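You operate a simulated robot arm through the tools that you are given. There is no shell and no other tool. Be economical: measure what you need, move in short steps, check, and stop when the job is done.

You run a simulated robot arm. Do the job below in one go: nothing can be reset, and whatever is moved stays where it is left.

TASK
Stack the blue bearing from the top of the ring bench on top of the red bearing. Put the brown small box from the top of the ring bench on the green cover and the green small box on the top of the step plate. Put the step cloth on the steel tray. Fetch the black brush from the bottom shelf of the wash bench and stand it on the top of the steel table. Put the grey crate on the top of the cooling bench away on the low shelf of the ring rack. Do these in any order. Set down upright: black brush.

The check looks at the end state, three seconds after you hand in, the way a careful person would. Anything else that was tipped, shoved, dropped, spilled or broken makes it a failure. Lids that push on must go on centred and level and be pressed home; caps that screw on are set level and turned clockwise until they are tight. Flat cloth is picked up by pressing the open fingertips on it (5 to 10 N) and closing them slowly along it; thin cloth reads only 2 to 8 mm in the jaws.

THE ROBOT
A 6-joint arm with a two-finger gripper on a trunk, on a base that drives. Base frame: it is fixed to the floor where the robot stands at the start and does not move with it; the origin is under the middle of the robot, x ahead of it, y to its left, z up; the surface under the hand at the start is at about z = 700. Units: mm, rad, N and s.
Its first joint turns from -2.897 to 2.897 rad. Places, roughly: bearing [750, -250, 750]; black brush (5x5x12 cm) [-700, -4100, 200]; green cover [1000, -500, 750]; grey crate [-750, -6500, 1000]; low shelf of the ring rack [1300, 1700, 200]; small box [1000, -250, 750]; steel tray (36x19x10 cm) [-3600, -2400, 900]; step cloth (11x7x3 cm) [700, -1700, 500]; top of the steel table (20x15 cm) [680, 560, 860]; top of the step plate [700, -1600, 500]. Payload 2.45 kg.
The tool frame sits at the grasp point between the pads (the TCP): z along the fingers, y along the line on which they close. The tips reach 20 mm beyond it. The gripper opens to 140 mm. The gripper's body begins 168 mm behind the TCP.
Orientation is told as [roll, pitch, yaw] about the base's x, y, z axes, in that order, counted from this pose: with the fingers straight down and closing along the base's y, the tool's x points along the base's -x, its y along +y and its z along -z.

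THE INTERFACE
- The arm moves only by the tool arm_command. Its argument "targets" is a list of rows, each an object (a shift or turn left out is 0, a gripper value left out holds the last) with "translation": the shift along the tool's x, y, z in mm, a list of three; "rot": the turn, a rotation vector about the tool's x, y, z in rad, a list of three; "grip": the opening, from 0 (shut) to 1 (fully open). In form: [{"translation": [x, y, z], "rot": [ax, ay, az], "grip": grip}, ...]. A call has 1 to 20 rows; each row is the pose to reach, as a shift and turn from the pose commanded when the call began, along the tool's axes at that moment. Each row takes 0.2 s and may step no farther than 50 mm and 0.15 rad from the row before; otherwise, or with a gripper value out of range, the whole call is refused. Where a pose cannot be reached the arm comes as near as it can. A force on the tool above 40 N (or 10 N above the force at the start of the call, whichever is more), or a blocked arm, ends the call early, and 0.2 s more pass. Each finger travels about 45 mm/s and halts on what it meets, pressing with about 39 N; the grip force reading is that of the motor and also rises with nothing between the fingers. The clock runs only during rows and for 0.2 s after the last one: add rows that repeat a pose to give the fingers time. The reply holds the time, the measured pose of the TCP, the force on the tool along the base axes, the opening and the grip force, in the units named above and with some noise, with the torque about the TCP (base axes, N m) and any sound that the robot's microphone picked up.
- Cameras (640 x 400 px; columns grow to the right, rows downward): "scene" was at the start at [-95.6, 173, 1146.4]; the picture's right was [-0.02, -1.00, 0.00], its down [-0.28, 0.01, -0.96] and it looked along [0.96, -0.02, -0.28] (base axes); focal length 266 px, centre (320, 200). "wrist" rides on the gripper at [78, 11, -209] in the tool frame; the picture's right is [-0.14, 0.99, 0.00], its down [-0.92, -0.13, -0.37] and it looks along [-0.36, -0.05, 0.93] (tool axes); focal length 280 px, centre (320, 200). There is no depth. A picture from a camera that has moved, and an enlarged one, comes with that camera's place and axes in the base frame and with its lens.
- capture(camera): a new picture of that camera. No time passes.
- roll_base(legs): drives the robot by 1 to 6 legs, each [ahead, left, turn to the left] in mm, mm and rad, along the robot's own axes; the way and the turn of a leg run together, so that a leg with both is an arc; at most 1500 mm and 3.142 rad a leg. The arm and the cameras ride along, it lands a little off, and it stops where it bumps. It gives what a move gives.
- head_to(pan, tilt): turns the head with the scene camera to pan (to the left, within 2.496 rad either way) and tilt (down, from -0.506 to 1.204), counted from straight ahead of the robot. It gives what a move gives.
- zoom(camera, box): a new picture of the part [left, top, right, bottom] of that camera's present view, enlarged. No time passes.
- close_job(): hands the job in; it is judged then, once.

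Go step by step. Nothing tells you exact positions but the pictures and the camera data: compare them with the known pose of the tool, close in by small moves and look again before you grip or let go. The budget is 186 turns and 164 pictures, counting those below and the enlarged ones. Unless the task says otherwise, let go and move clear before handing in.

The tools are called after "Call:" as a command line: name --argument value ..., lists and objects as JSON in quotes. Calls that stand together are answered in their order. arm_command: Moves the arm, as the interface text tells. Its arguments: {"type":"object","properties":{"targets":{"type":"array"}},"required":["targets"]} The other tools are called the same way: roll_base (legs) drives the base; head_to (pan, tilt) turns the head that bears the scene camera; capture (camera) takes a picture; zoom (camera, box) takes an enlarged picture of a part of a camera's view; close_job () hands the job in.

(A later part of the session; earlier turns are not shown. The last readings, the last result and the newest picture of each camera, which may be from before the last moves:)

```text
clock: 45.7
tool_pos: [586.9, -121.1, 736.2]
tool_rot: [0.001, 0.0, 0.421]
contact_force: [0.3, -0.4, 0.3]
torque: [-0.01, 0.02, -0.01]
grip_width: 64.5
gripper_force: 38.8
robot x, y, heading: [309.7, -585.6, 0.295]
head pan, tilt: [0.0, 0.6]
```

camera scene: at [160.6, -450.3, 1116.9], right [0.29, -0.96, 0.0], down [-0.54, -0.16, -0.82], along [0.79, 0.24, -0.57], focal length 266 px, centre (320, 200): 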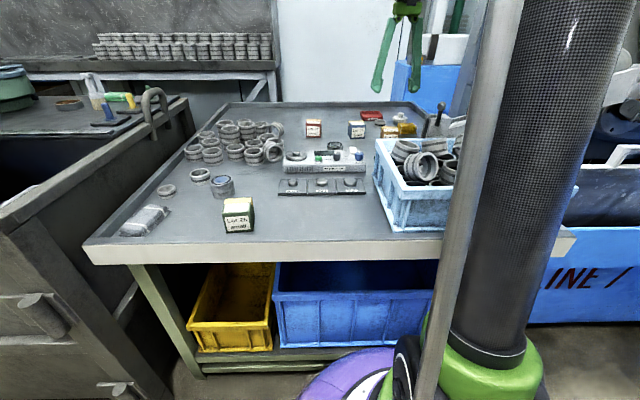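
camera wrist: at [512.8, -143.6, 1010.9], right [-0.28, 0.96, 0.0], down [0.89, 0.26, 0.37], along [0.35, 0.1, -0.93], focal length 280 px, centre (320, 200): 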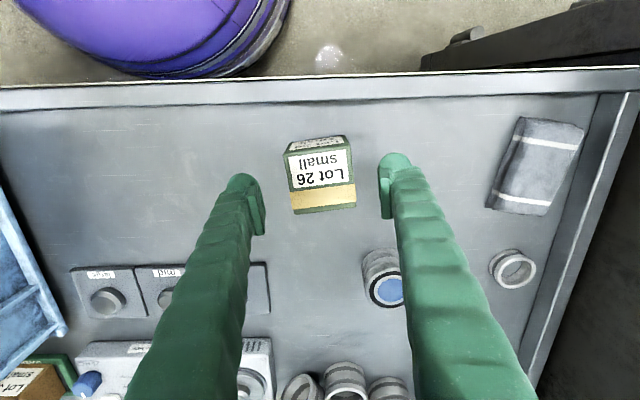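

Gripped. I'll lift it, bring it in front of the robot, back off from the bench, and turn to the step plate.

Call:
arm_command --targets '[{"translation": [0, 0, -30]}, {"translation": [0, 0, -75]}, {"translation": [0, 0, -120]}, {"translation": [0, 0, -165]}, {"translation": [0, 0, -210]}, {"translation": [-7, -45, -230]}, {"translation": [-14, -90, -240]}, {"translation": [-21, -135, -250]}, {"translation": [-28, -180, -260]}, {"translation": [-35, -225, -264]}, {"translation": [-43, -272, -264]}]'

Call:
roll_base --legs '[[-150, 0, 0], [0, 0, -1.581], [490, 0, 0], [0, 90, 0]]'

Call:
head_to --pan 0.2 --tilt 0.7

Call:
capture --camera "scene"

Call:
capture --camera "wrist"

```text
clock: 48.1
tool_pos: [737.9, -350.4, 999.7]
tool_rot: [-0.001, -0.001, 0.422]
contact_force: [0.4, 0.0, -2.0]
torque: [0.01, -0.01, 0.03]
grip_width: 64.7
gripper_force: 38.4
robot x, y, heading: [305.2, -589.8, 0.29]
head pan, tilt: [0.0, 0.6]
```

```text
clock: 56.5
tool_pos: [610.7, -1514.0, 998.9]
tool_rot: [0.0, -0.001, -1.171]
contact_force: [0.4, -0.3, -2.4]
torque: [-0.04, 0.01, -0.03]
grip_width: 64.5
gripper_force: 38.7
robot x, y, heading: [382.8, -1079.8, -1.302]
head pan, tilt: [0.0, 0.6]
```

```text
clock: 57.3
tool_pos: [611.8, -1513.1, 999.9]
tool_rot: [-0.001, -0.002, -1.172]
contact_force: [-0.6, -0.7, -2.0]
torque: [0.02, 0.02, -0.04]
grip_width: 64.5
gripper_force: 39.0
robot x, y, heading: [385.8, -1081.3, -1.298]
head pan, tilt: [0.201, 0.7]
```

```text
125 pictures are left
camera scene: at [539.7, -923.7, 1108.3], right [-0.89, -0.45, 0.0], down [-0.29, 0.57, -0.77], along [0.35, -0.68, -0.64], focal length 266 px, centre (320, 200)
```

scene: 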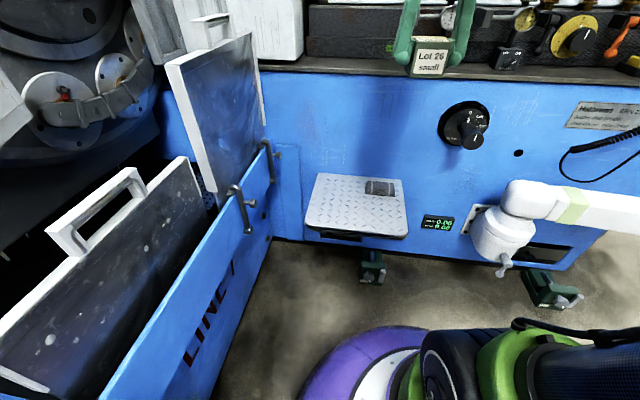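

```text
124 pictures are left
camera wrist: at [592.9, -1437.8, 1208.0], right [0.97, 0.26, 0.0], down [0.24, -0.9, 0.37], along [0.1, -0.36, -0.93], focal length 280 px, centre (320, 200)
```

wrist: 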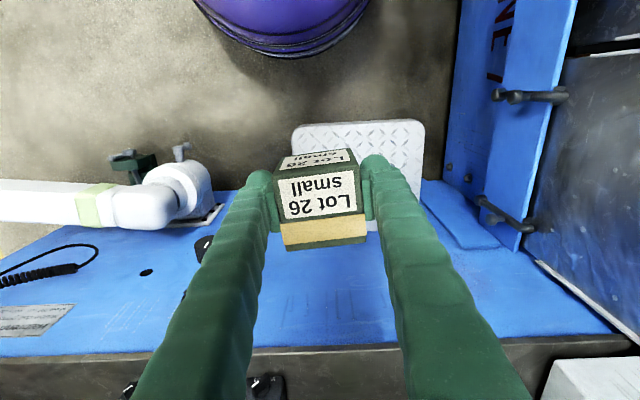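

Call:
arm_command --targets '[{"translation": [-30, 24, 0]}, {"translation": [-60, 48, 0]}, {"translation": [-90, 72, 0]}, {"translation": [-116.6, 96, 0]}, {"translation": [-116.6, 96, 45]}, {"translation": [-116.6, 96, 90]}, {"translation": [-116.6, 96, 135]}, {"translation": [-116.6, 96, 180]}, {"translation": [-116.6, 96, 225]}, {"translation": [-116.6, 96, 270]}, {"translation": [-116.6, 96, 315]}, {"translation": [-116.6, 96, 350]}, {"translation": [-116.6, 96, 350]}]'

Call:
capture --camera "scene"

Call:
capture --camera "wrist"

```text
clock: 60.1
tool_pos: [745.9, -1584.0, 647.9]
tool_rot: [0.0, 0.0, -1.172]
contact_force: [0.0, 0.1, -2.4]
torque: [-0.02, 0.01, -0.03]
grip_width: 63.9
gripper_force: 39.0
robot x, y, heading: [383.6, -1076.4, -1.296]
head pan, tilt: [0.201, 0.7]
```

```text
123 pictures are left
camera scene: at [539.8, -923.7, 1108.2], right [-0.89, -0.45, 0.0], down [-0.29, 0.57, -0.76], along [0.35, -0.68, -0.64], focal length 266 px, centre (320, 200)
```

scene: 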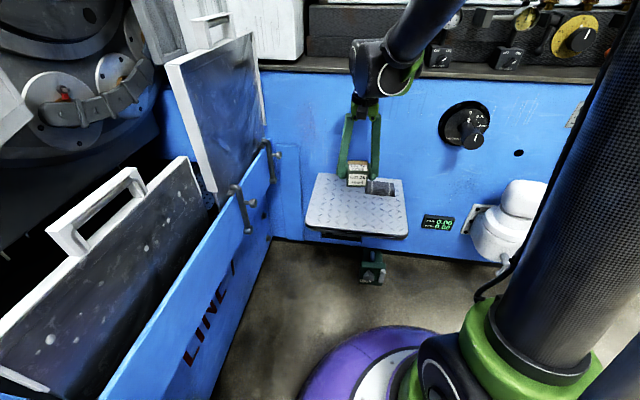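

```text
122 pictures are left
camera wrist: at [726.6, -1508.3, 857.7], right [0.97, 0.26, 0.0], down [0.24, -0.9, 0.37], along [0.09, -0.36, -0.93], focal length 280 px, centre (320, 200)
```

wrist: 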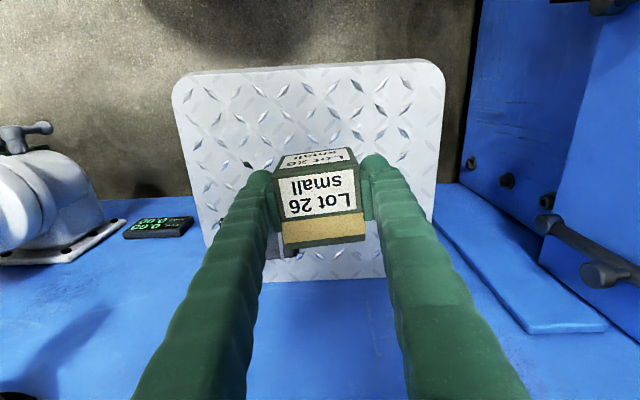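

Call:
arm_command --targets '[{"translation": [25, 20, 0]}, {"translation": [40, 30, 20]}, {"translation": [40, 30, 60]}, {"translation": [40, 30, 95]}, {"translation": [40, 30, 95]}]'

Call:
zoom --camera "scene" --box '[300, 130, 420, 250]'

Call:
capture --camera "wrist"

```text
clock: 61.3
tool_pos: [758.6, -1534.9, 551.6]
tool_rot: [0.0, 0.0, -1.171]
contact_force: [-0.5, 0.7, -2.3]
torque: [-0.01, 0.01, 0.01]
grip_width: 64.2
gripper_force: 39.3
robot x, y, heading: [383.9, -1079.8, -1.301]
head pan, tilt: [0.201, 0.7]
```

```text
3.33 times, centred on (360, 190) of scene
camera zoom: at [539.8, -923.7, 1108.2], right [-0.89, -0.45, 0.0], down [-0.29, 0.57, -0.76], along [0.35, -0.68, -0.64], focal length 887 px, centre (187, 233)
```

zoom: 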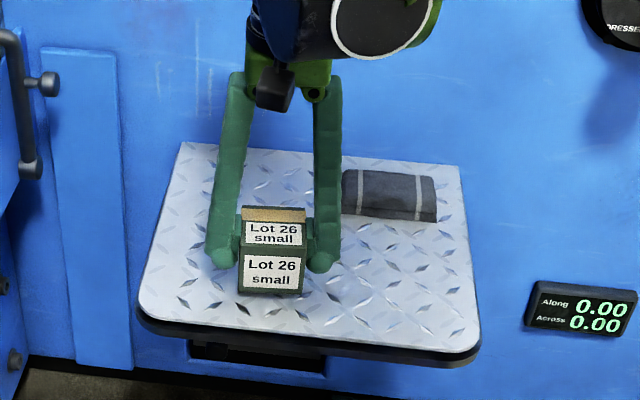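

```text
120 pictures are left
camera wrist: at [738.7, -1459.1, 762.5], right [0.97, 0.26, 0.0], down [0.24, -0.9, 0.37], along [0.09, -0.36, -0.93], focal length 280 px, centre (320, 200)
```

wrist: 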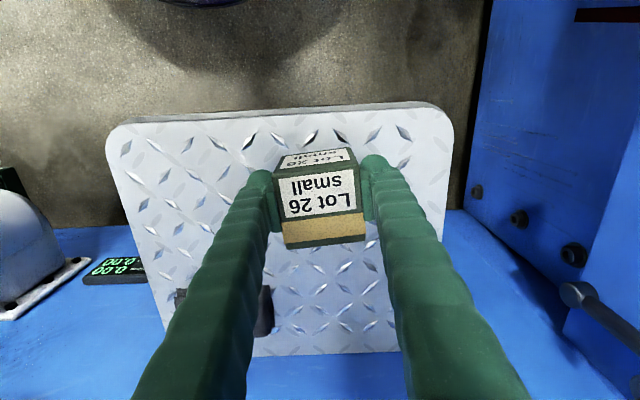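

Call:
arm_command --targets '[{"translation": [0, 0, 3]}, {"translation": [0, 0, 6]}, {"translation": [0, 0, 9]}, {"translation": [0, 0, 12]}]'

Call:
zoom --camera "scene" --box '[330, 180, 390, 230]'

```text
clock: 62.3
tool_pos: [758.7, -1535.4, 541.3]
tool_rot: [0.0, 0.001, -1.171]
contact_force: [0.2, -0.7, -3.1]
torque: [0.02, 0.01, 0.05]
grip_width: 63.7
gripper_force: 39.3
robot x, y, heading: [383.8, -1076.5, -1.3]
head pan, tilt: [0.201, 0.7]
```

```text
8.00 times, centred on (360, 205) of scene
camera zoom: at [539.8, -923.7, 1108.2], right [-0.89, -0.45, 0.0], down [-0.29, 0.57, -0.76], along [0.35, -0.68, -0.64], focal length 2129 px, centre (0, 160)
```

zoom: 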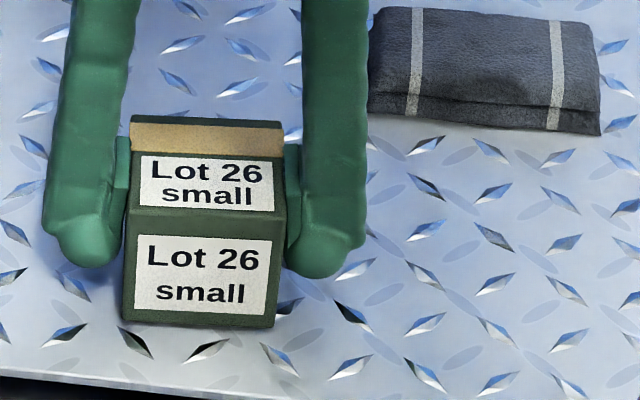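

Call:
arm_command --targets '[{"translation": [0, 0, 2]}, {"translation": [0, 0, 4]}, {"translation": [0, 0, 6]}, {"translation": [0, 0, 8]}]'

```text
clock: 63.0
tool_pos: [758.3, -1535.6, 537.1]
tool_rot: [0.0, 0.0, -1.17]
contact_force: [-1.8, 4.8, 24.2]
torque: [0.03, -0.05, -0.03]
grip_width: 63.8
gripper_force: 39.2
robot x, y, heading: [382.5, -1080.9, -1.305]
head pan, tilt: [0.201, 0.7]
stopped in row 3: the force on the tool passed its limit at 51 N (the readings are from after the stop); the commanded pose is now the measured one
```

Call:
arm_command --targets '[{"translation": [0, 0, -0.7]}, {"translation": [0, 0, -0.7], "grip": 0.52}, {"translation": [0, 0, -0.7], "grip": 0.6}, {"translation": [0, 0, -0.7], "grip": 0.65}, {"translation": [0, 0, -40]}, {"translation": [0, 0, -85]}, {"translation": [0, 0, -130]}, {"translation": [0, 0, -165]}]'

Call:
capture --camera "wrist"

```text
clock: 64.8
tool_pos: [757.1, -1537.0, 702.0]
tool_rot: [0.001, 0.0, -1.17]
contact_force: [-0.5, -0.4, -0.2]
torque: [0.05, -0.02, 0.0]
grip_width: 91.2
gripper_force: 0.0
robot x, y, heading: [378.3, -1076.8, -1.303]
head pan, tilt: [0.201, 0.7]
```

```text
118 pictures are left
camera wrist: at [738.8, -1459.9, 912.1], right [0.97, 0.26, 0.0], down [0.24, -0.9, 0.37], along [0.1, -0.36, -0.93], focal length 280 px, centre (320, 200)
```

wrist: 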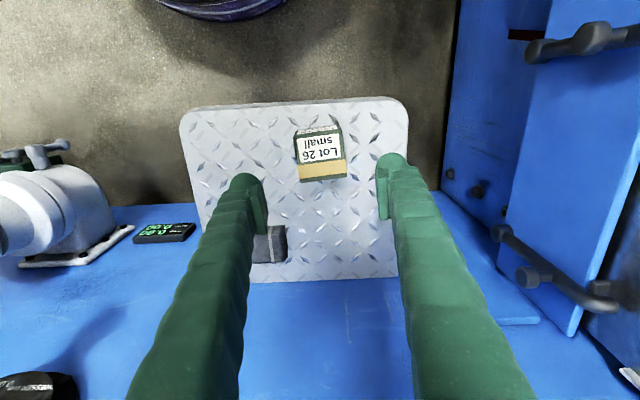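

The green box stands on the step plate. Now I'll look at the folded step cloth from above.

Call:
arm_command --targets '[{"translation": [-30, -28, 0], "grip": 1.0}, {"translation": [-60, -56, 0]}, {"translation": [-88, -83, 0]}, {"translation": [-88, -83, 0]}, {"translation": [-88, -83, 0]}]'

Call:
capture --camera "wrist"

Call:
zoom --camera "scene" --box '[290, 130, 430, 250]'

```text
clock: 66.0
tool_pos: [715.1, -1649.3, 700.7]
tool_rot: [-0.001, 0.0, -1.171]
contact_force: [-0.2, -0.4, -0.4]
torque: [-0.03, -0.02, -0.01]
grip_width: 139.9
gripper_force: 0.1
robot x, y, heading: [380.2, -1077.6, -1.3]
head pan, tilt: [0.201, 0.7]
```

```text
117 pictures are left
camera wrist: at [696.2, -1573.1, 911.6], right [0.97, 0.26, 0.0], down [0.24, -0.9, 0.37], along [0.1, -0.36, -0.93], focal length 280 px, centre (320, 200)
```

wrist: 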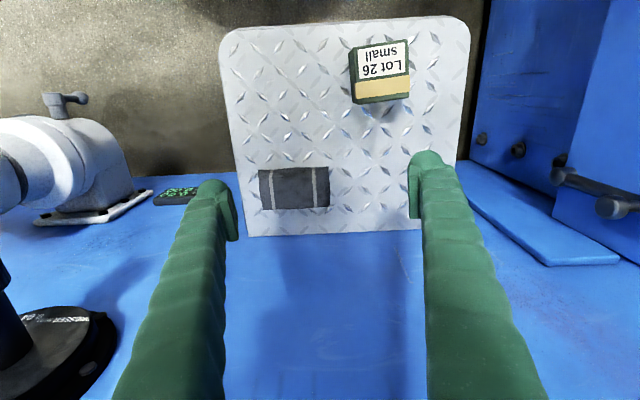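

```text
3.33 times, centred on (360, 190) of scene
camera zoom: at [539.8, -923.7, 1108.2], right [-0.89, -0.45, 0.0], down [-0.29, 0.57, -0.76], along [0.35, -0.68, -0.64], focal length 887 px, centre (187, 233)
```

zoom: 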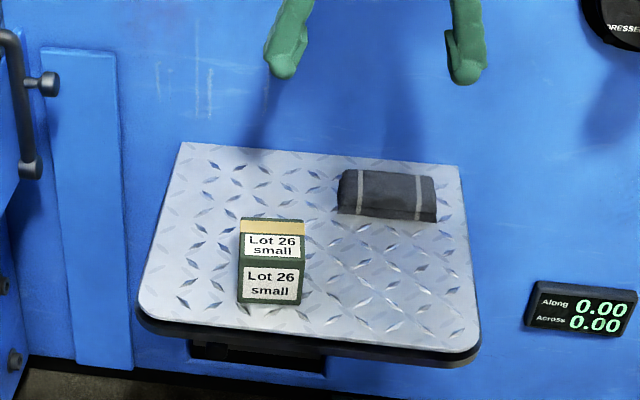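

The cloth lies at about [699, -1725] with its long side along the plate. I'll turn the gripper a quarter so that it closes across the short side, kept a little toward me to stay clear of the machine wall.

Call:
arm_command --targets '[{"rot": [0, 0, -0.145], "grip": 0.8}, {"rot": [0, 0, -0.29]}, {"rot": [0, 0, -0.435]}, {"rot": [0, 0, -0.58]}, {"rot": [0, 0, -0.725]}, {"rot": [0, 0, -0.87]}, {"rot": [0, 0, -1.015]}, {"rot": [0, 0, -1.16]}, {"rot": [0, 0, -1.305]}, {"rot": [0, 0, -1.45]}, {"translation": [-23, -21, 0], "rot": [0, 0, -1.45]}, {"translation": [-46, -42, 0], "rot": [0, 0, -1.45]}, {"translation": [-46, -42, 30], "rot": [0, 0, -1.45]}, {"translation": [-46, -42, 60], "rot": [0, 0, -1.45]}, {"translation": [-46, -42, 60], "rot": [0, 0, -1.45]}]'

Call:
capture --camera "wrist"

Call:
capture --camera "scene"

```text
clock: 69.2
tool_pos: [693.9, -1706.2, 642.2]
tool_rot: [0.001, 0.0, 0.278]
contact_force: [0.7, 0.4, -0.8]
torque: [-0.02, -0.02, -0.01]
grip_width: 112.1
gripper_force: 0.0
robot x, y, heading: [384.2, -1076.9, -1.303]
head pan, tilt: [0.201, 0.7]
```

```text
115 pictures are left
camera wrist: at [617.5, -1719.1, 851.1], right [-0.14, 0.99, 0.0], down [0.92, 0.13, 0.37], along [0.36, 0.05, -0.93], focal length 280 px, centre (320, 200)
```

wrist: 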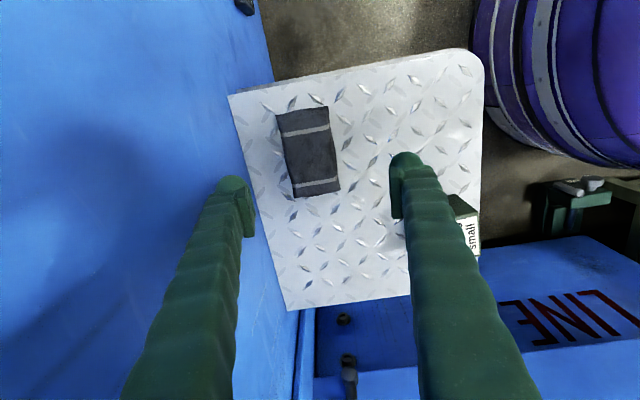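

```text
114 pictures are left
camera scene: at [539.8, -923.7, 1108.2], right [-0.89, -0.45, 0.0], down [-0.29, 0.57, -0.76], along [0.35, -0.68, -0.64], focal length 266 px, centre (320, 200)
```

scene: 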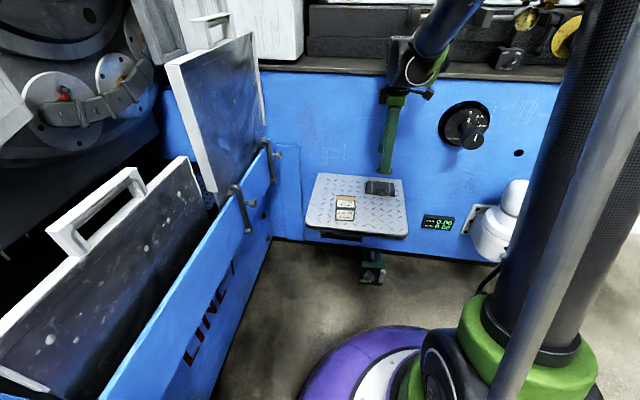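

Call:
arm_command --targets '[{"translation": [9, 0, 40]}, {"translation": [9, 0, 80]}, {"translation": [9, 0, 105]}, {"translation": [9, 0, 112]}, {"translation": [9, 0, 112]}]'

Call:
capture --camera "wrist"

```text
clock: 70.4
tool_pos: [685.3, -1709.9, 529.3]
tool_rot: [0.0, -0.001, 0.278]
contact_force: [-0.3, 0.2, 0.6]
torque: [-0.01, 0.01, 0.0]
grip_width: 112.0
gripper_force: 0.2
robot x, y, heading: [382.4, -1077.6, -1.303]
head pan, tilt: [0.201, 0.7]
```

```text
113 pictures are left
camera wrist: at [609.0, -1721.4, 739.4], right [-0.14, 0.99, 0.0], down [0.92, 0.13, 0.37], along [0.36, 0.05, -0.93], focal length 280 px, centre (320, 200)
```

wrist: 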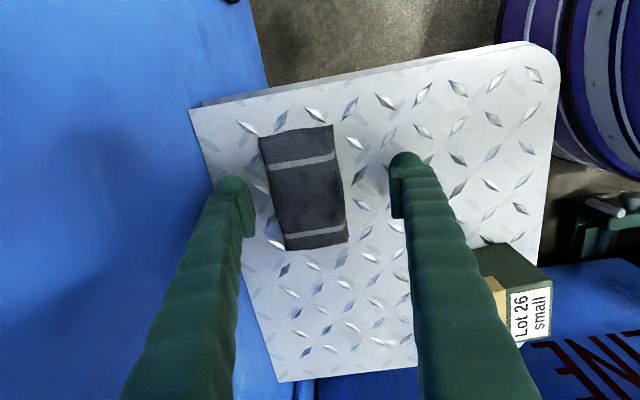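

Call:
arm_command --targets '[{"translation": [0, 0, 3]}, {"translation": [0, 0, 5], "grip": 0.72}, {"translation": [0, 0, 5], "grip": 0.64}, {"translation": [0, 0, 5], "grip": 0.56}, {"translation": [0, 0, 5], "grip": 0.5}, {"translation": [0, 0, 5], "grip": 0.45}, {"translation": [0, 0, 5], "grip": 0.4}, {"translation": [0, 0, 5], "grip": 0.4}]'

Call:
capture --camera "wrist"

```text
clock: 72.2
tool_pos: [686.2, -1709.5, 525.8]
tool_rot: [0.0, 0.0, 0.278]
contact_force: [0.3, 0.2, 2.2]
torque: [-0.02, 0.03, 0.01]
grip_width: 63.2
gripper_force: 38.8
robot x, y, heading: [381.5, -1078.5, -1.301]
head pan, tilt: [0.201, 0.7]
```

```text
112 pictures are left
camera wrist: at [609.6, -1721.4, 734.7], right [-0.14, 0.99, 0.0], down [0.92, 0.13, 0.37], along [0.36, 0.05, -0.93], focal length 280 px, centre (320, 200)
```

wrist: 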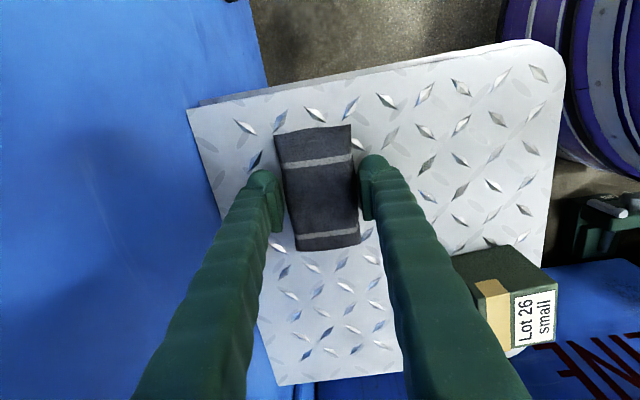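

Call:
arm_command --targets '[{"translation": [0, 0, -10]}, {"translation": [0, 0, -40]}, {"translation": [0, 0, -80]}, {"translation": [0, 10, -120]}, {"translation": [0, 40, -160]}, {"translation": [0, 70, -200]}, {"translation": [0, 100, -240]}, {"translation": [0, 130, -280]}, {"translation": [0, 150, -320]}, {"translation": [0, 170, -360]}, {"translation": [0, 190, -400]}]'

Call:
capture --camera "wrist"

Call:
head_to --pan -1.4 --tilt 0.3

Call:
capture --camera "scene"

```text
clock: 74.6
tool_pos: [635.1, -1528.0, 926.3]
tool_rot: [-0.001, 0.001, 0.279]
contact_force: [0.4, 0.6, -0.3]
torque: [0.01, 0.04, -0.02]
grip_width: 63.3
gripper_force: 38.6
robot x, y, heading: [387.8, -1074.8, -1.301]
head pan, tilt: [0.201, 0.7]
```

```text
111 pictures are left
camera wrist: at [557.7, -1538.2, 1135.2], right [-0.14, 0.99, 0.0], down [0.92, 0.13, 0.37], along [0.36, 0.05, -0.93], focal length 280 px, centre (320, 200)
```

wrist: 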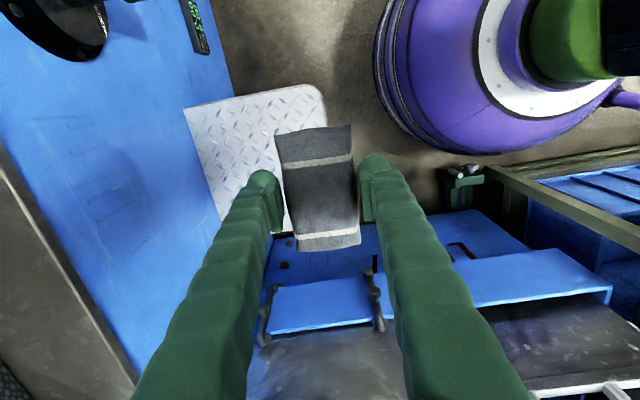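

```text
clock: 76.3
tool_pos: [634.1, -1527.1, 924.4]
tool_rot: [0.0, 0.001, 0.279]
contact_force: [0.3, -0.7, -0.5]
torque: [0.02, 0.02, -0.02]
grip_width: 63.3
gripper_force: 39.7
robot x, y, heading: [382.9, -1074.9, -1.303]
head pan, tilt: [-1.4, 0.3]
```

```text
110 pictures are left
camera scene: at [416.8, -887.7, 1144.3], right [-0.43, 0.9, 0.0], down [0.27, 0.13, -0.96], along [-0.86, -0.41, -0.3], focal length 266 px, centre (320, 200)
```

scene: 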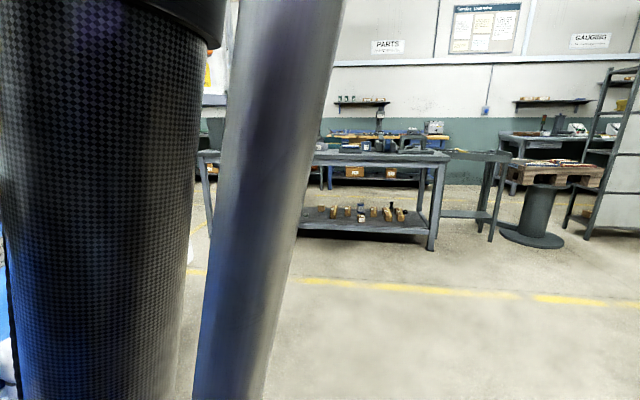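

The cloth is held. The steel tray is far across the room behind the grey table, so I'll raise and tuck the arm, back off, and drive around in front of that table.

Call:
arm_command --targets '[{"translation": [15, 20, -42]}, {"translation": [30, 40, -84]}, {"translation": [45, 60, -126]}, {"translation": [60, 80, -165]}]'

Call:
roll_base --legs '[[-200, 0, 0], [0, 0, -1.55], [1000, 0, 0], [550, 0, 0]]'

Call:
head_to --pan 0.4 --tilt 0.2

Call:
capture --camera "scene"

Call:
head_to --pan 1.3 --tilt 0.2

Call:
capture --camera "scene"

```text
clock: 77.3
tool_pos: [553.5, -1468.0, 1090.3]
tool_rot: [0.0, -0.001, 0.28]
contact_force: [0.2, 0.7, 0.3]
torque: [0.02, 0.02, -0.02]
grip_width: 63.2
gripper_force: 39.2
robot x, y, heading: [385.3, -1078.2, -1.301]
head pan, tilt: [-1.4, 0.3]
```

```text
clock: 90.2
tool_pos: [-1543.6, -1497.4, 1089.9]
tool_rot: [-0.001, -0.001, -1.281]
contact_force: [0.0, 0.7, -0.8]
torque: [-0.04, -0.03, 0.03]
grip_width: 63.1
gripper_force: 38.8
robot x, y, heading: [-1155.8, -1317.9, -2.864]
head pan, tilt: [-1.4, 0.3]
```

```text
clock: 92.0
tool_pos: [-1542.9, -1498.2, 1089.6]
tool_rot: [-0.002, 0.002, -1.28]
contact_force: [0.7, -0.7, -0.7]
torque: [-0.01, 0.01, -0.02]
grip_width: 63.3
gripper_force: 39.1
robot x, y, heading: [-1154.9, -1321.2, -2.863]
head pan, tilt: [0.4, 0.201]
```

```text
109 pictures are left
camera scene: at [-996.1, -1494.8, 1153.6], right [-0.63, 0.78, 0.0], down [0.16, 0.13, -0.98], along [-0.76, -0.62, -0.2], focal length 266 px, centre (320, 200)
```

scene: 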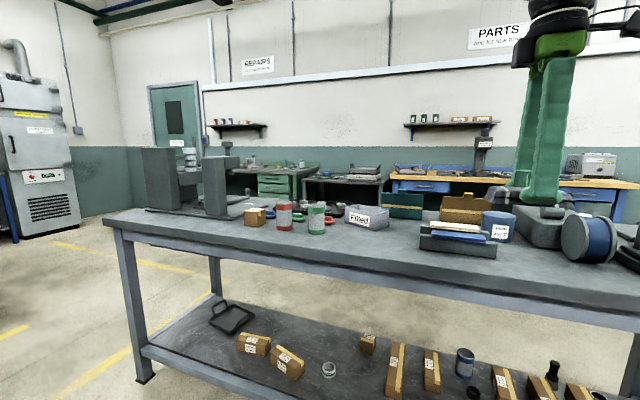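

```text
clock: 93.2
tool_pos: [-1543.3, -1497.2, 1088.9]
tool_rot: [0.001, 0.0, -1.28]
contact_force: [-0.3, 0.2, -0.5]
torque: [0.02, -0.03, -0.01]
grip_width: 63.2
gripper_force: 38.8
robot x, y, heading: [-1153.2, -1321.0, -2.862]
head pan, tilt: [1.3, 0.201]
```

```text
108 pictures are left
camera scene: at [-922.8, -1529.4, 1153.6], right [-1.0, -0.01, 0.0], down [0.0, 0.2, -0.98], along [0.01, -0.98, -0.2], focal length 266 px, centre (320, 200)
```

scene: 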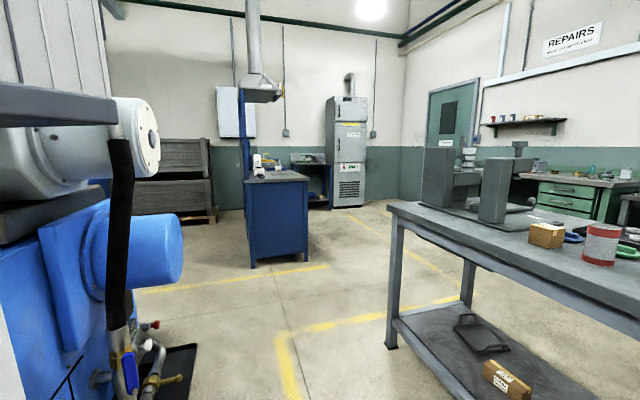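

Call:
roll_base --legs '[[0, 0, 1.61], [1000, 0, 0], [880, 0, 0], [0, 0, -1.571], [900, 0, 0]]'

Call:
head_to --pan -0.3 --tilt 0.25

Call:
capture --camera "scene"

Call:
head_to --pan 1.6 --tilt 0.35

Call:
capture --camera "scene"

```text
clock: 114.8
tool_pos: [-1793.1, -3583.9, 1089.1]
tool_rot: [-0.001, -0.001, -1.242]
contact_force: [0.3, 0.9, -0.3]
torque: [0.01, -0.01, 0.01]
grip_width: 63.5
gripper_force: 38.7
robot x, y, heading: [-1413.3, -3392.7, -2.824]
head pan, tilt: [1.3, 0.201]
```

```text
clock: 116.4
tool_pos: [-1793.1, -3583.7, 1090.3]
tool_rot: [0.0, 0.0, -1.241]
contact_force: [-0.4, 0.4, -0.6]
torque: [-0.03, 0.02, 0.0]
grip_width: 63.3
gripper_force: 39.2
robot x, y, heading: [-1411.4, -3394.8, -2.815]
head pan, tilt: [-0.3, 0.25]
```

```text
107 pictures are left
camera scene: at [-1269.5, -3501.0, 1149.1], right [-0.02, 1.0, 0.0], down [0.25, 0.01, -0.97], along [-0.97, -0.02, -0.25], focal length 266 px, centre (320, 200)
```

scene: 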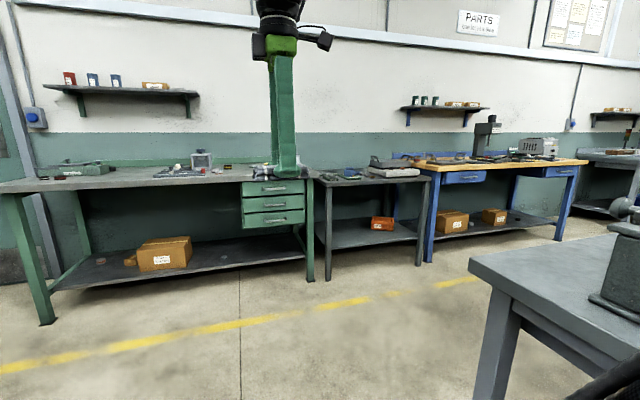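

```text
clock: 118.3
tool_pos: [-1791.7, -3584.2, 1090.1]
tool_rot: [-0.001, -0.001, -1.24]
contact_force: [1.2, 0.5, 0.3]
torque: [0.02, 0.02, 0.04]
grip_width: 62.9
gripper_force: 39.2
robot x, y, heading: [-1409.4, -3389.9, -2.82]
head pan, tilt: [1.6, 0.351]
```

```text
106 pictures are left
camera scene: at [-1144.2, -3586.5, 1139.6], right [-0.94, -0.34, 0.0], down [-0.12, 0.32, -0.94], along [0.32, -0.88, -0.34], focal length 266 px, centre (320, 200)
```

scene: 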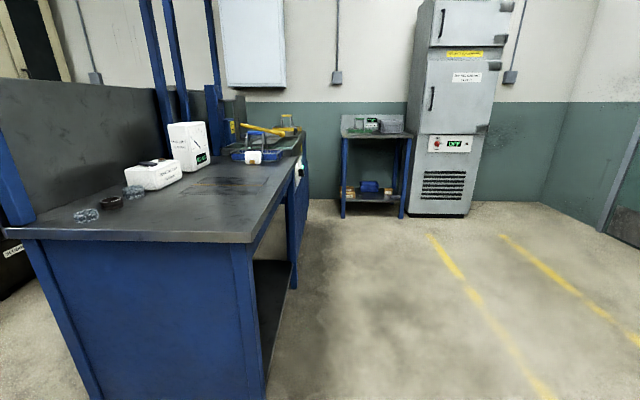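

Call:
head_to --pan -0.5 --tilt 0.25

Call:
zoom --camera "scene" --box '[220, 110, 540, 260]'

```text
clock: 120.3
tool_pos: [-1792.8, -3584.3, 1089.1]
tool_rot: [0.001, 0.0, -1.241]
contact_force: [0.8, -0.1, -0.6]
torque: [0.04, 0.01, -0.02]
grip_width: 63.2
gripper_force: 38.9
robot x, y, heading: [-1411.0, -3391.3, -2.824]
head pan, tilt: [-0.499, 0.25]
```

```text
2.00 times, centred on (380, 185) of scene
camera zoom: at [-1268.0, -3482.5, 1149.1], right [0.18, 0.98, 0.0], down [0.24, -0.04, -0.97], along [-0.95, 0.17, -0.25], focal length 532 px, centre (200, 230)
```

zoom: 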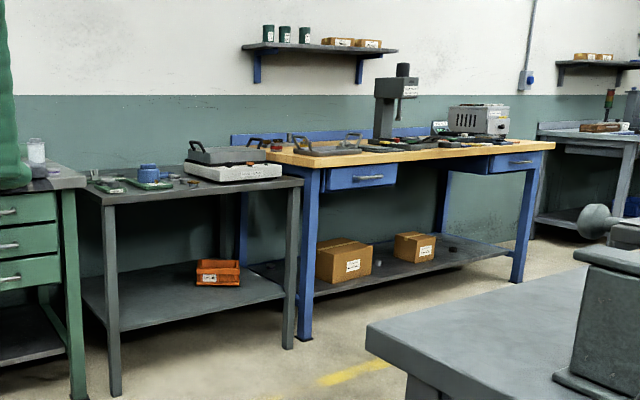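

The steel tray with two handles stands on the wooden-topped bench beyond. I'll drive past the table's end and strafe along the aisle to it.

Call:
roll_base --legs '[[1080, 0, 0], [0, -900, 0], [0, -700, 0]]'

Call:
head_to --pan 0.0 --tilt 0.6

Call:
capture --camera "scene"

Call:
capture --camera "wrist"

```text
clock: 133.6
tool_pos: [-3321.0, -2399.6, 1090.7]
tool_rot: [0.0, 0.0, -1.251]
contact_force: [-0.7, -0.6, -1.1]
torque: [-0.02, 0.03, 0.0]
grip_width: 63.0
gripper_force: 38.9
robot x, y, heading: [-2936.2, -2207.9, -2.831]
head pan, tilt: [-0.499, 0.25]
```

```text
clock: 134.6
tool_pos: [-3320.9, -2399.4, 1089.6]
tool_rot: [0.0, -0.001, -1.251]
contact_force: [0.2, -0.1, -1.1]
torque: [0.0, 0.03, 0.02]
grip_width: 63.3
gripper_force: 39.4
robot x, y, heading: [-2937.5, -2210.9, -2.829]
head pan, tilt: [0.0, 0.6]
```

```text
104 pictures are left
camera scene: at [-2787.3, -2346.4, 1116.9], right [-0.31, 0.95, 0.0], down [0.54, 0.17, -0.83], along [-0.79, -0.25, -0.56], focal length 266 px, centre (320, 200)
```

scene: 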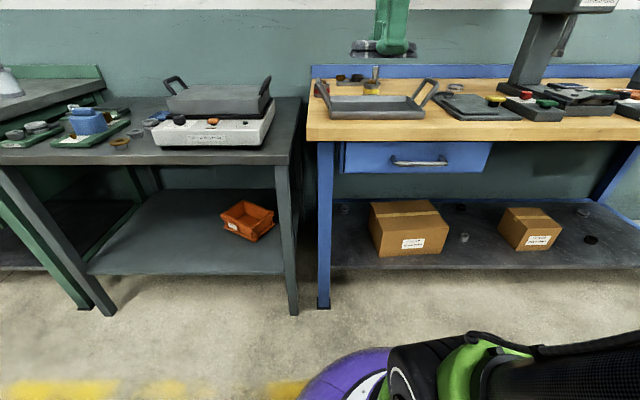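

```text
103 pictures are left
camera wrist: at [-3333.2, -2321.7, 1299.1], right [0.98, 0.18, 0.0], down [0.17, -0.91, 0.37], along [0.07, -0.36, -0.93], focal length 280 px, centre (320, 200)
```

wrist: 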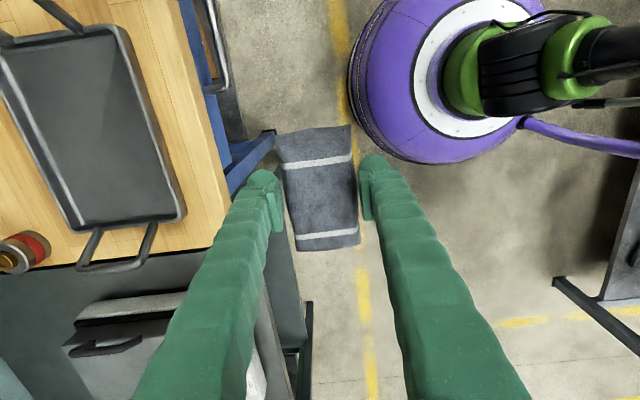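

Call:
zoom --camera "scene" --box '[130, 50, 470, 170]'

```text
1.88 times, centred on (300, 110) of scene
camera zoom: at [-2787.3, -2346.4, 1116.9], right [-0.31, 0.95, 0.0], down [0.54, 0.17, -0.83], along [-0.79, -0.25, -0.56], focal length 501 px, centre (358, 369)
```

zoom: 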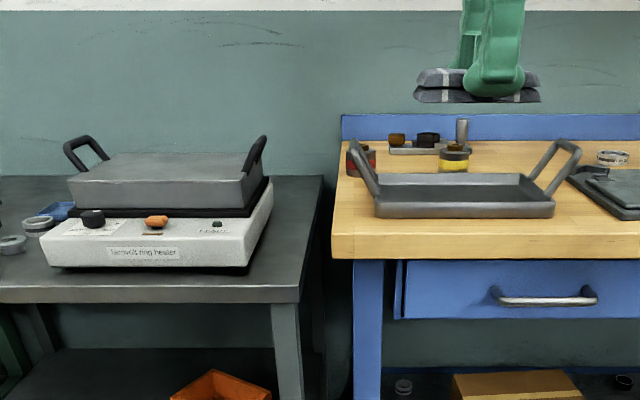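

Call:
arm_command --targets '[{"translation": [9, -41, 0]}, {"translation": [18, -82, 0]}, {"translation": [27, -123, 0]}, {"translation": [36, -164, 0]}, {"translation": [45, -205, 0]}, {"translation": [54, -246, 0]}, {"translation": [64, -287, 0]}, {"translation": [75, -323, 0]}, {"translation": [75, -323, 40]}, {"translation": [75, -323, 60]}, {"translation": [75, -323, 60]}]'

Call:
capture --camera "wrist"

Call:
capture --camera "scene"

```text
clock: 137.0
tool_pos: [-3650.9, -2429.4, 1029.5]
tool_rot: [0.0, 0.0, -1.251]
contact_force: [-0.3, -0.9, -0.6]
torque: [0.01, -0.06, 0.04]
grip_width: 63.1
gripper_force: 39.0
robot x, y, heading: [-2937.0, -2210.0, -2.832]
head pan, tilt: [0.0, 0.6]
```

```text
101 pictures are left
camera wrist: at [-3663.4, -2352.5, 1239.1], right [0.98, 0.18, 0.0], down [0.17, -0.91, 0.37], along [0.07, -0.36, -0.93], focal length 280 px, centre (320, 200)
```

wrist: 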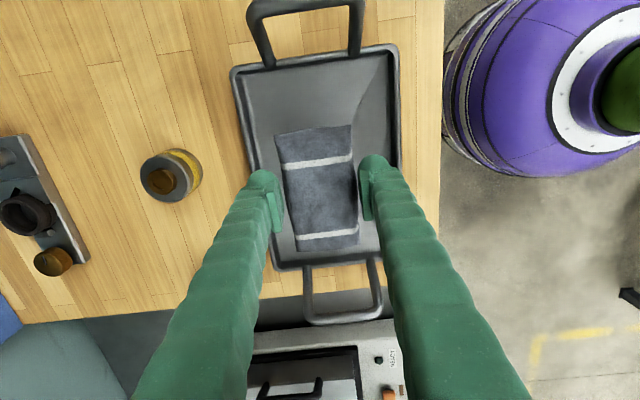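

```text
100 pictures are left
camera scene: at [-2787.5, -2346.5, 1116.9], right [-0.31, 0.95, 0.0], down [0.54, 0.17, -0.82], along [-0.79, -0.25, -0.57], focal length 266 px, centre (320, 200)
```

scene: 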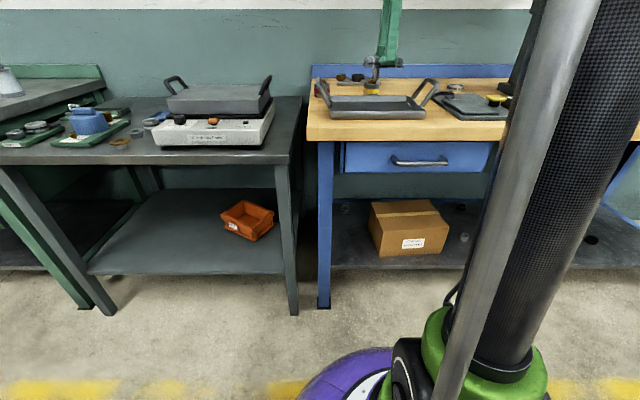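

Call:
arm_command --targets '[{"translation": [-22, 7, 20]}, {"translation": [-22, 7, 60]}, {"translation": [-22, 7, 85]}, {"translation": [-22, 7, 85]}]'

Call:
capture --camera "wrist"

Call:
zoom --camera "scene" --box '[300, 40, 450, 150]'

```text
clock: 138.0
tool_pos: [-3638.0, -2447.2, 943.4]
tool_rot: [0.001, 0.002, -1.25]
contact_force: [-0.5, 0.7, -0.5]
torque: [-0.03, 0.03, -0.01]
grip_width: 63.2
gripper_force: 39.0
robot x, y, heading: [-2938.8, -2215.2, -2.83]
head pan, tilt: [0.0, 0.6]
```

```text
99 pictures are left
camera wrist: at [-3649.8, -2370.5, 1153.4], right [0.98, 0.18, 0.0], down [0.17, -0.91, 0.37], along [0.07, -0.36, -0.93], focal length 280 px, centre (320, 200)
```

wrist: 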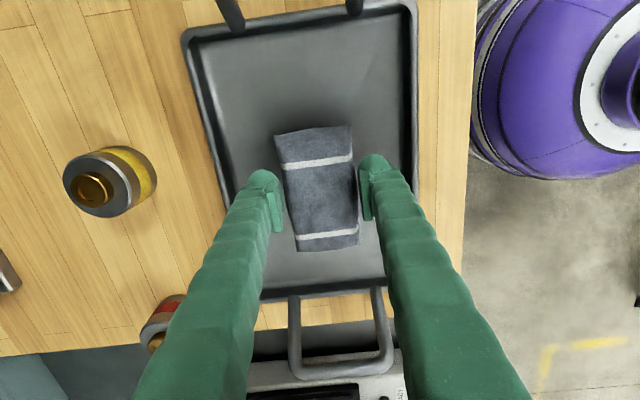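

```text
3.64 times, centred on (375, 95) of scene
camera zoom: at [-2787.4, -2346.5, 1116.9], right [-0.31, 0.95, 0.0], down [0.54, 0.17, -0.82], along [-0.79, -0.25, -0.57], focal length 968 px, centre (120, 582)
```

zoom: 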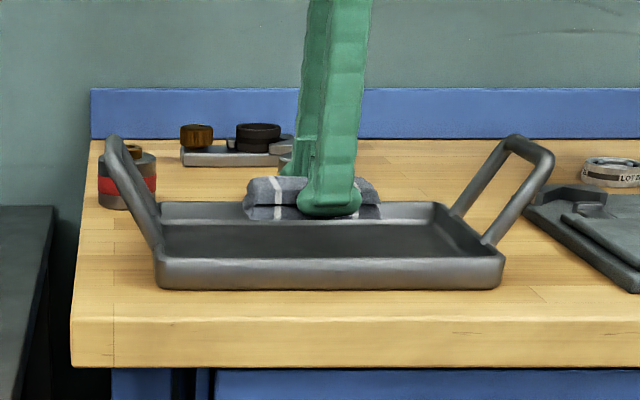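

Call:
arm_command --targets '[{"translation": [-8, 0, 15]}, {"translation": [-8, 0, 28]}, {"translation": [-8, 0, 34]}, {"translation": [-8, 0, 38]}, {"translation": [-8, 0, 41]}, {"translation": [-8, 0, 44]}]'

Call:
zoom --camera "scene" --box '[320, 60, 440, 130]'

```text
clock: 138.9
tool_pos: [-3633.7, -2455.9, 911.4]
tool_rot: [-0.001, 0.001, -1.251]
contact_force: [3.5, -0.2, 20.7]
torque: [-0.05, -0.1, 0.03]
grip_width: 62.9
gripper_force: 38.7
robot x, y, heading: [-2937.4, -2211.7, -2.833]
head pan, tilt: [0.0, 0.6]
stopped in row 4: the force on the tool passed its limit at 52 N (the readings are from after the stop); the commanded pose is now the measured one
```

```text
5.33 times, centred on (380, 95) of scene
camera zoom: at [-2786.7, -2346.3, 1116.8], right [-0.31, 0.95, 0.0], down [0.54, 0.17, -0.83], along [-0.79, -0.25, -0.56], focal length 1420 px, centre (0, 760)
```

zoom: 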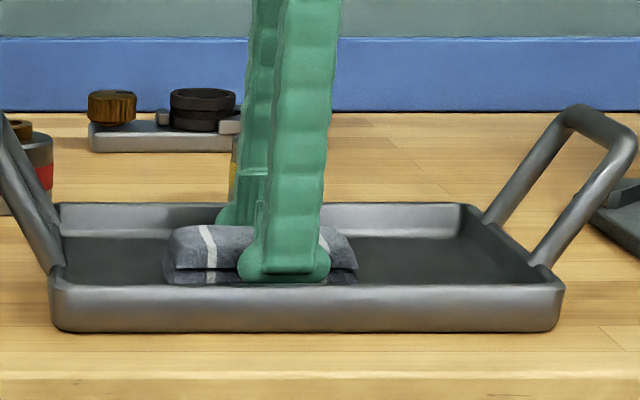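

Call:
arm_command --targets '[{"translation": [0, 0, -1.5]}, {"translation": [0, 0, -1.5], "grip": 0.52}, {"translation": [0, 0, -1.5], "grip": 0.6}, {"translation": [0, 0, -1.5], "grip": 0.64}, {"translation": [0, 0, -30]}, {"translation": [0, 0, -75]}, {"translation": [0, 0, -120]}, {"translation": [0, 40, -160]}, {"translation": [0, 80, -180]}, {"translation": [0, 130, -180]}, {"translation": [0, 180, -180]}, {"translation": [0, 230, -180]}, {"translation": [0, 280, -180]}, {"translation": [0, 320, -180]}]'

Call:
zoom --camera "scene" --box '[290, 50, 450, 150]'

```text
refused: row 8 steps farther than a row can; nothing moved
```

```text
4.00 times, centred on (370, 100) of scene
camera zoom: at [-2786.7, -2346.3, 1116.8], right [-0.31, 0.95, 0.0], down [0.54, 0.17, -0.83], along [-0.79, -0.25, -0.56], focal length 1065 px, centre (120, 600)
```

zoom: 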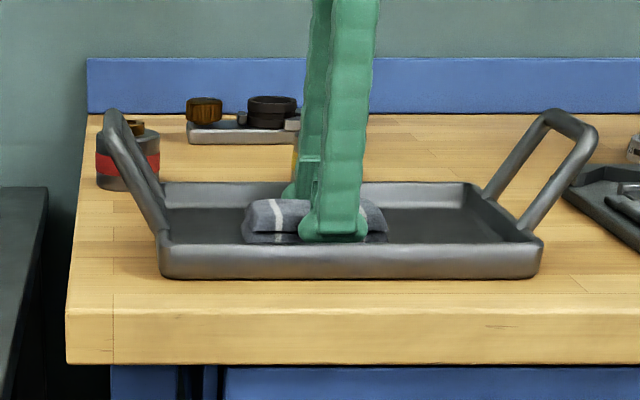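

Call:
arm_command --targets '[{"translation": [0, 0, -1.5]}, {"translation": [0, 0, -1.5], "grip": 0.52}, {"translation": [0, 0, -1.5], "grip": 0.6}, {"translation": [0, 0, -1.5], "grip": 0.64}, {"translation": [0, 0, -30]}, {"translation": [0, 0, -75]}, {"translation": [0, 0, -120]}, {"translation": [0, 25, -155]}, {"translation": [0, 65, -180]}, {"translation": [0, 110, -185]}, {"translation": [0, 155, -185]}, {"translation": [0, 200, -185]}, {"translation": [0, 245, -185]}, {"translation": [0, 290, -185]}, {"translation": [0, 330, -185]}]'

Call:
zoom --camera "scene" --box '[290, 50, 450, 150]'

```text
clock: 142.1
tool_pos: [-3320.8, -2351.6, 1095.7]
tool_rot: [-0.002, 0.0, -1.251]
contact_force: [-0.5, -0.1, 0.3]
torque: [0.03, -0.02, -0.01]
grip_width: 89.7
gripper_force: 0.1
robot x, y, heading: [-2936.6, -2211.1, -2.831]
head pan, tilt: [0.0, 0.6]
```

```text
4.00 times, centred on (370, 100) of scene
camera zoom: at [-2787.6, -2346.6, 1116.9], right [-0.31, 0.95, 0.0], down [0.54, 0.17, -0.82], along [-0.79, -0.25, -0.57], focal length 1065 px, centre (120, 600)
```

zoom: 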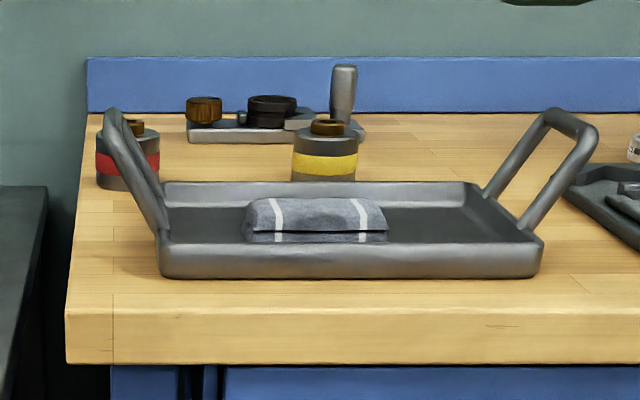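

The cloth rests in the tray. Next I'll drive back around the table to the open side of the blue wash bench to find the black brush.

Call:
roll_base --legs '[[0, 1000, 0], [0, 600, 0], [-750, 0, 0], [0, 650, 0], [0, 0, 3.14]]'

Call:
head_to --pan 0.0 --tilt 0.6

Call:
capture --camera "scene"

```text
clock: 164.4
tool_pos: [-1159.0, -3988.3, 1095.7]
tool_rot: [-0.001, 0.0, 1.862]
contact_force: [0.0, -0.1, 0.1]
torque: [-0.02, 0.01, -0.01]
grip_width: 89.5
gripper_force: 0.1
robot x, y, heading: [-1542.3, -4117.0, 0.284]
head pan, tilt: [0.0, 0.6]
```

```text
clock: 165.0
tool_pos: [-1158.4, -3987.9, 1094.7]
tool_rot: [-0.001, 0.0, 1.862]
contact_force: [0.0, 0.1, 0.3]
torque: [0.03, -0.01, 0.02]
grip_width: 89.4
gripper_force: 0.1
robot x, y, heading: [-1545.7, -4113.7, 0.28]
head pan, tilt: [0.0, 0.6]
```

```text
94 pictures are left
camera scene: at [-1691.0, -3977.9, 1116.9], right [0.28, -0.96, 0.0], down [-0.54, -0.16, -0.83], along [0.79, 0.23, -0.56], focal length 266 px, centre (320, 200)
```

scene: 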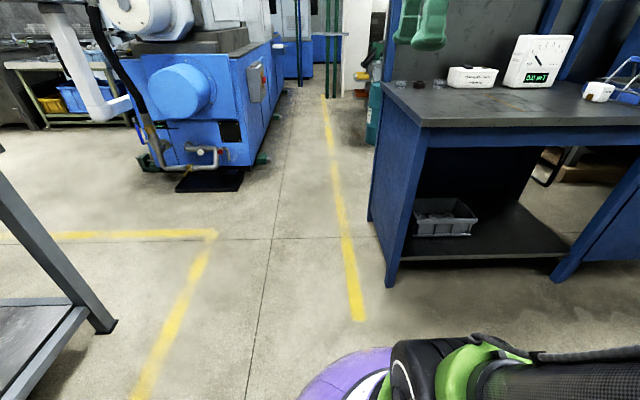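

Call:
zoom --camera "scene" --box '[380, 140, 620, 290]'

```text
2.67 times, centred on (500, 215) of scene
camera zoom: at [-1691.0, -3977.9, 1116.9], right [0.28, -0.96, 0.0], down [-0.54, -0.16, -0.83], along [0.79, 0.23, -0.56], focal length 710 px, centre (-160, 160)
```

zoom: 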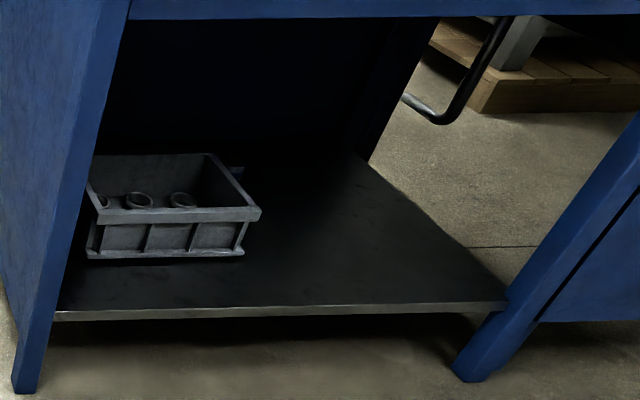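

I don't see the brush yet; something dark is behind the grey bin. I'll shift right and look at the shelf more squarely.

Call:
roll_base --legs '[[0, -450, 0], [60, 0, 0]]'

Call:
head_to --pan 0.15 --tilt 0.8

Call:
capture --camera "scene"

Call:
zoom --camera "scene" --box '[210, 60, 450, 210]'

```text
clock: 168.3
tool_pos: [-977.5, -4394.5, 1094.2]
tool_rot: [-0.001, -0.001, 1.869]
contact_force: [0.1, 0.7, -0.8]
torque: [0.0, -0.02, -0.02]
grip_width: 89.5
gripper_force: 0.0
robot x, y, heading: [-1361.9, -4527.2, 0.283]
head pan, tilt: [0.0, 0.6]
```

```text
clock: 169.0
tool_pos: [-976.1, -4394.6, 1095.1]
tool_rot: [-0.001, 0.0, 1.867]
contact_force: [0.5, -0.4, -0.2]
torque: [0.03, -0.03, -0.01]
grip_width: 89.6
gripper_force: 0.0
robot x, y, heading: [-1367.5, -4526.8, 0.287]
head pan, tilt: [0.15, 0.799]
```

```text
92 pictures are left
camera scene: at [-1520.6, -4378.2, 1100.0], right [0.42, -0.91, 0.0], down [-0.65, -0.3, -0.7], along [0.63, 0.29, -0.72], focal length 266 px, centre (320, 200)
```

scene: 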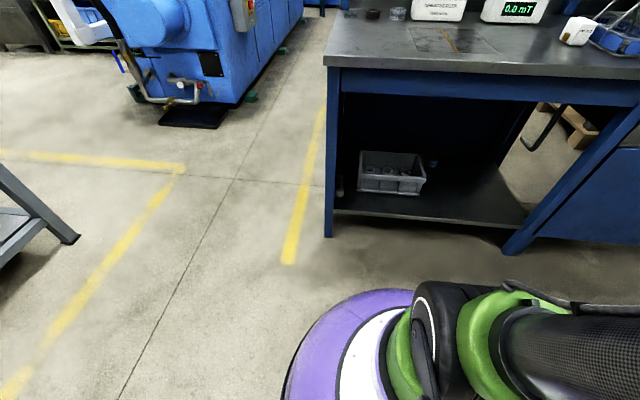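

```text
2.67 times, centred on (330, 135) of scene
camera zoom: at [-1520.6, -4378.2, 1100.0], right [0.42, -0.91, 0.0], down [-0.65, -0.3, -0.7], along [0.63, 0.29, -0.72], focal length 710 px, centre (293, 373)
```

zoom: 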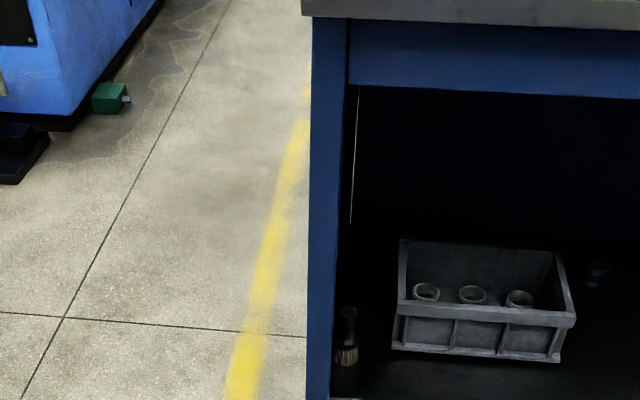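

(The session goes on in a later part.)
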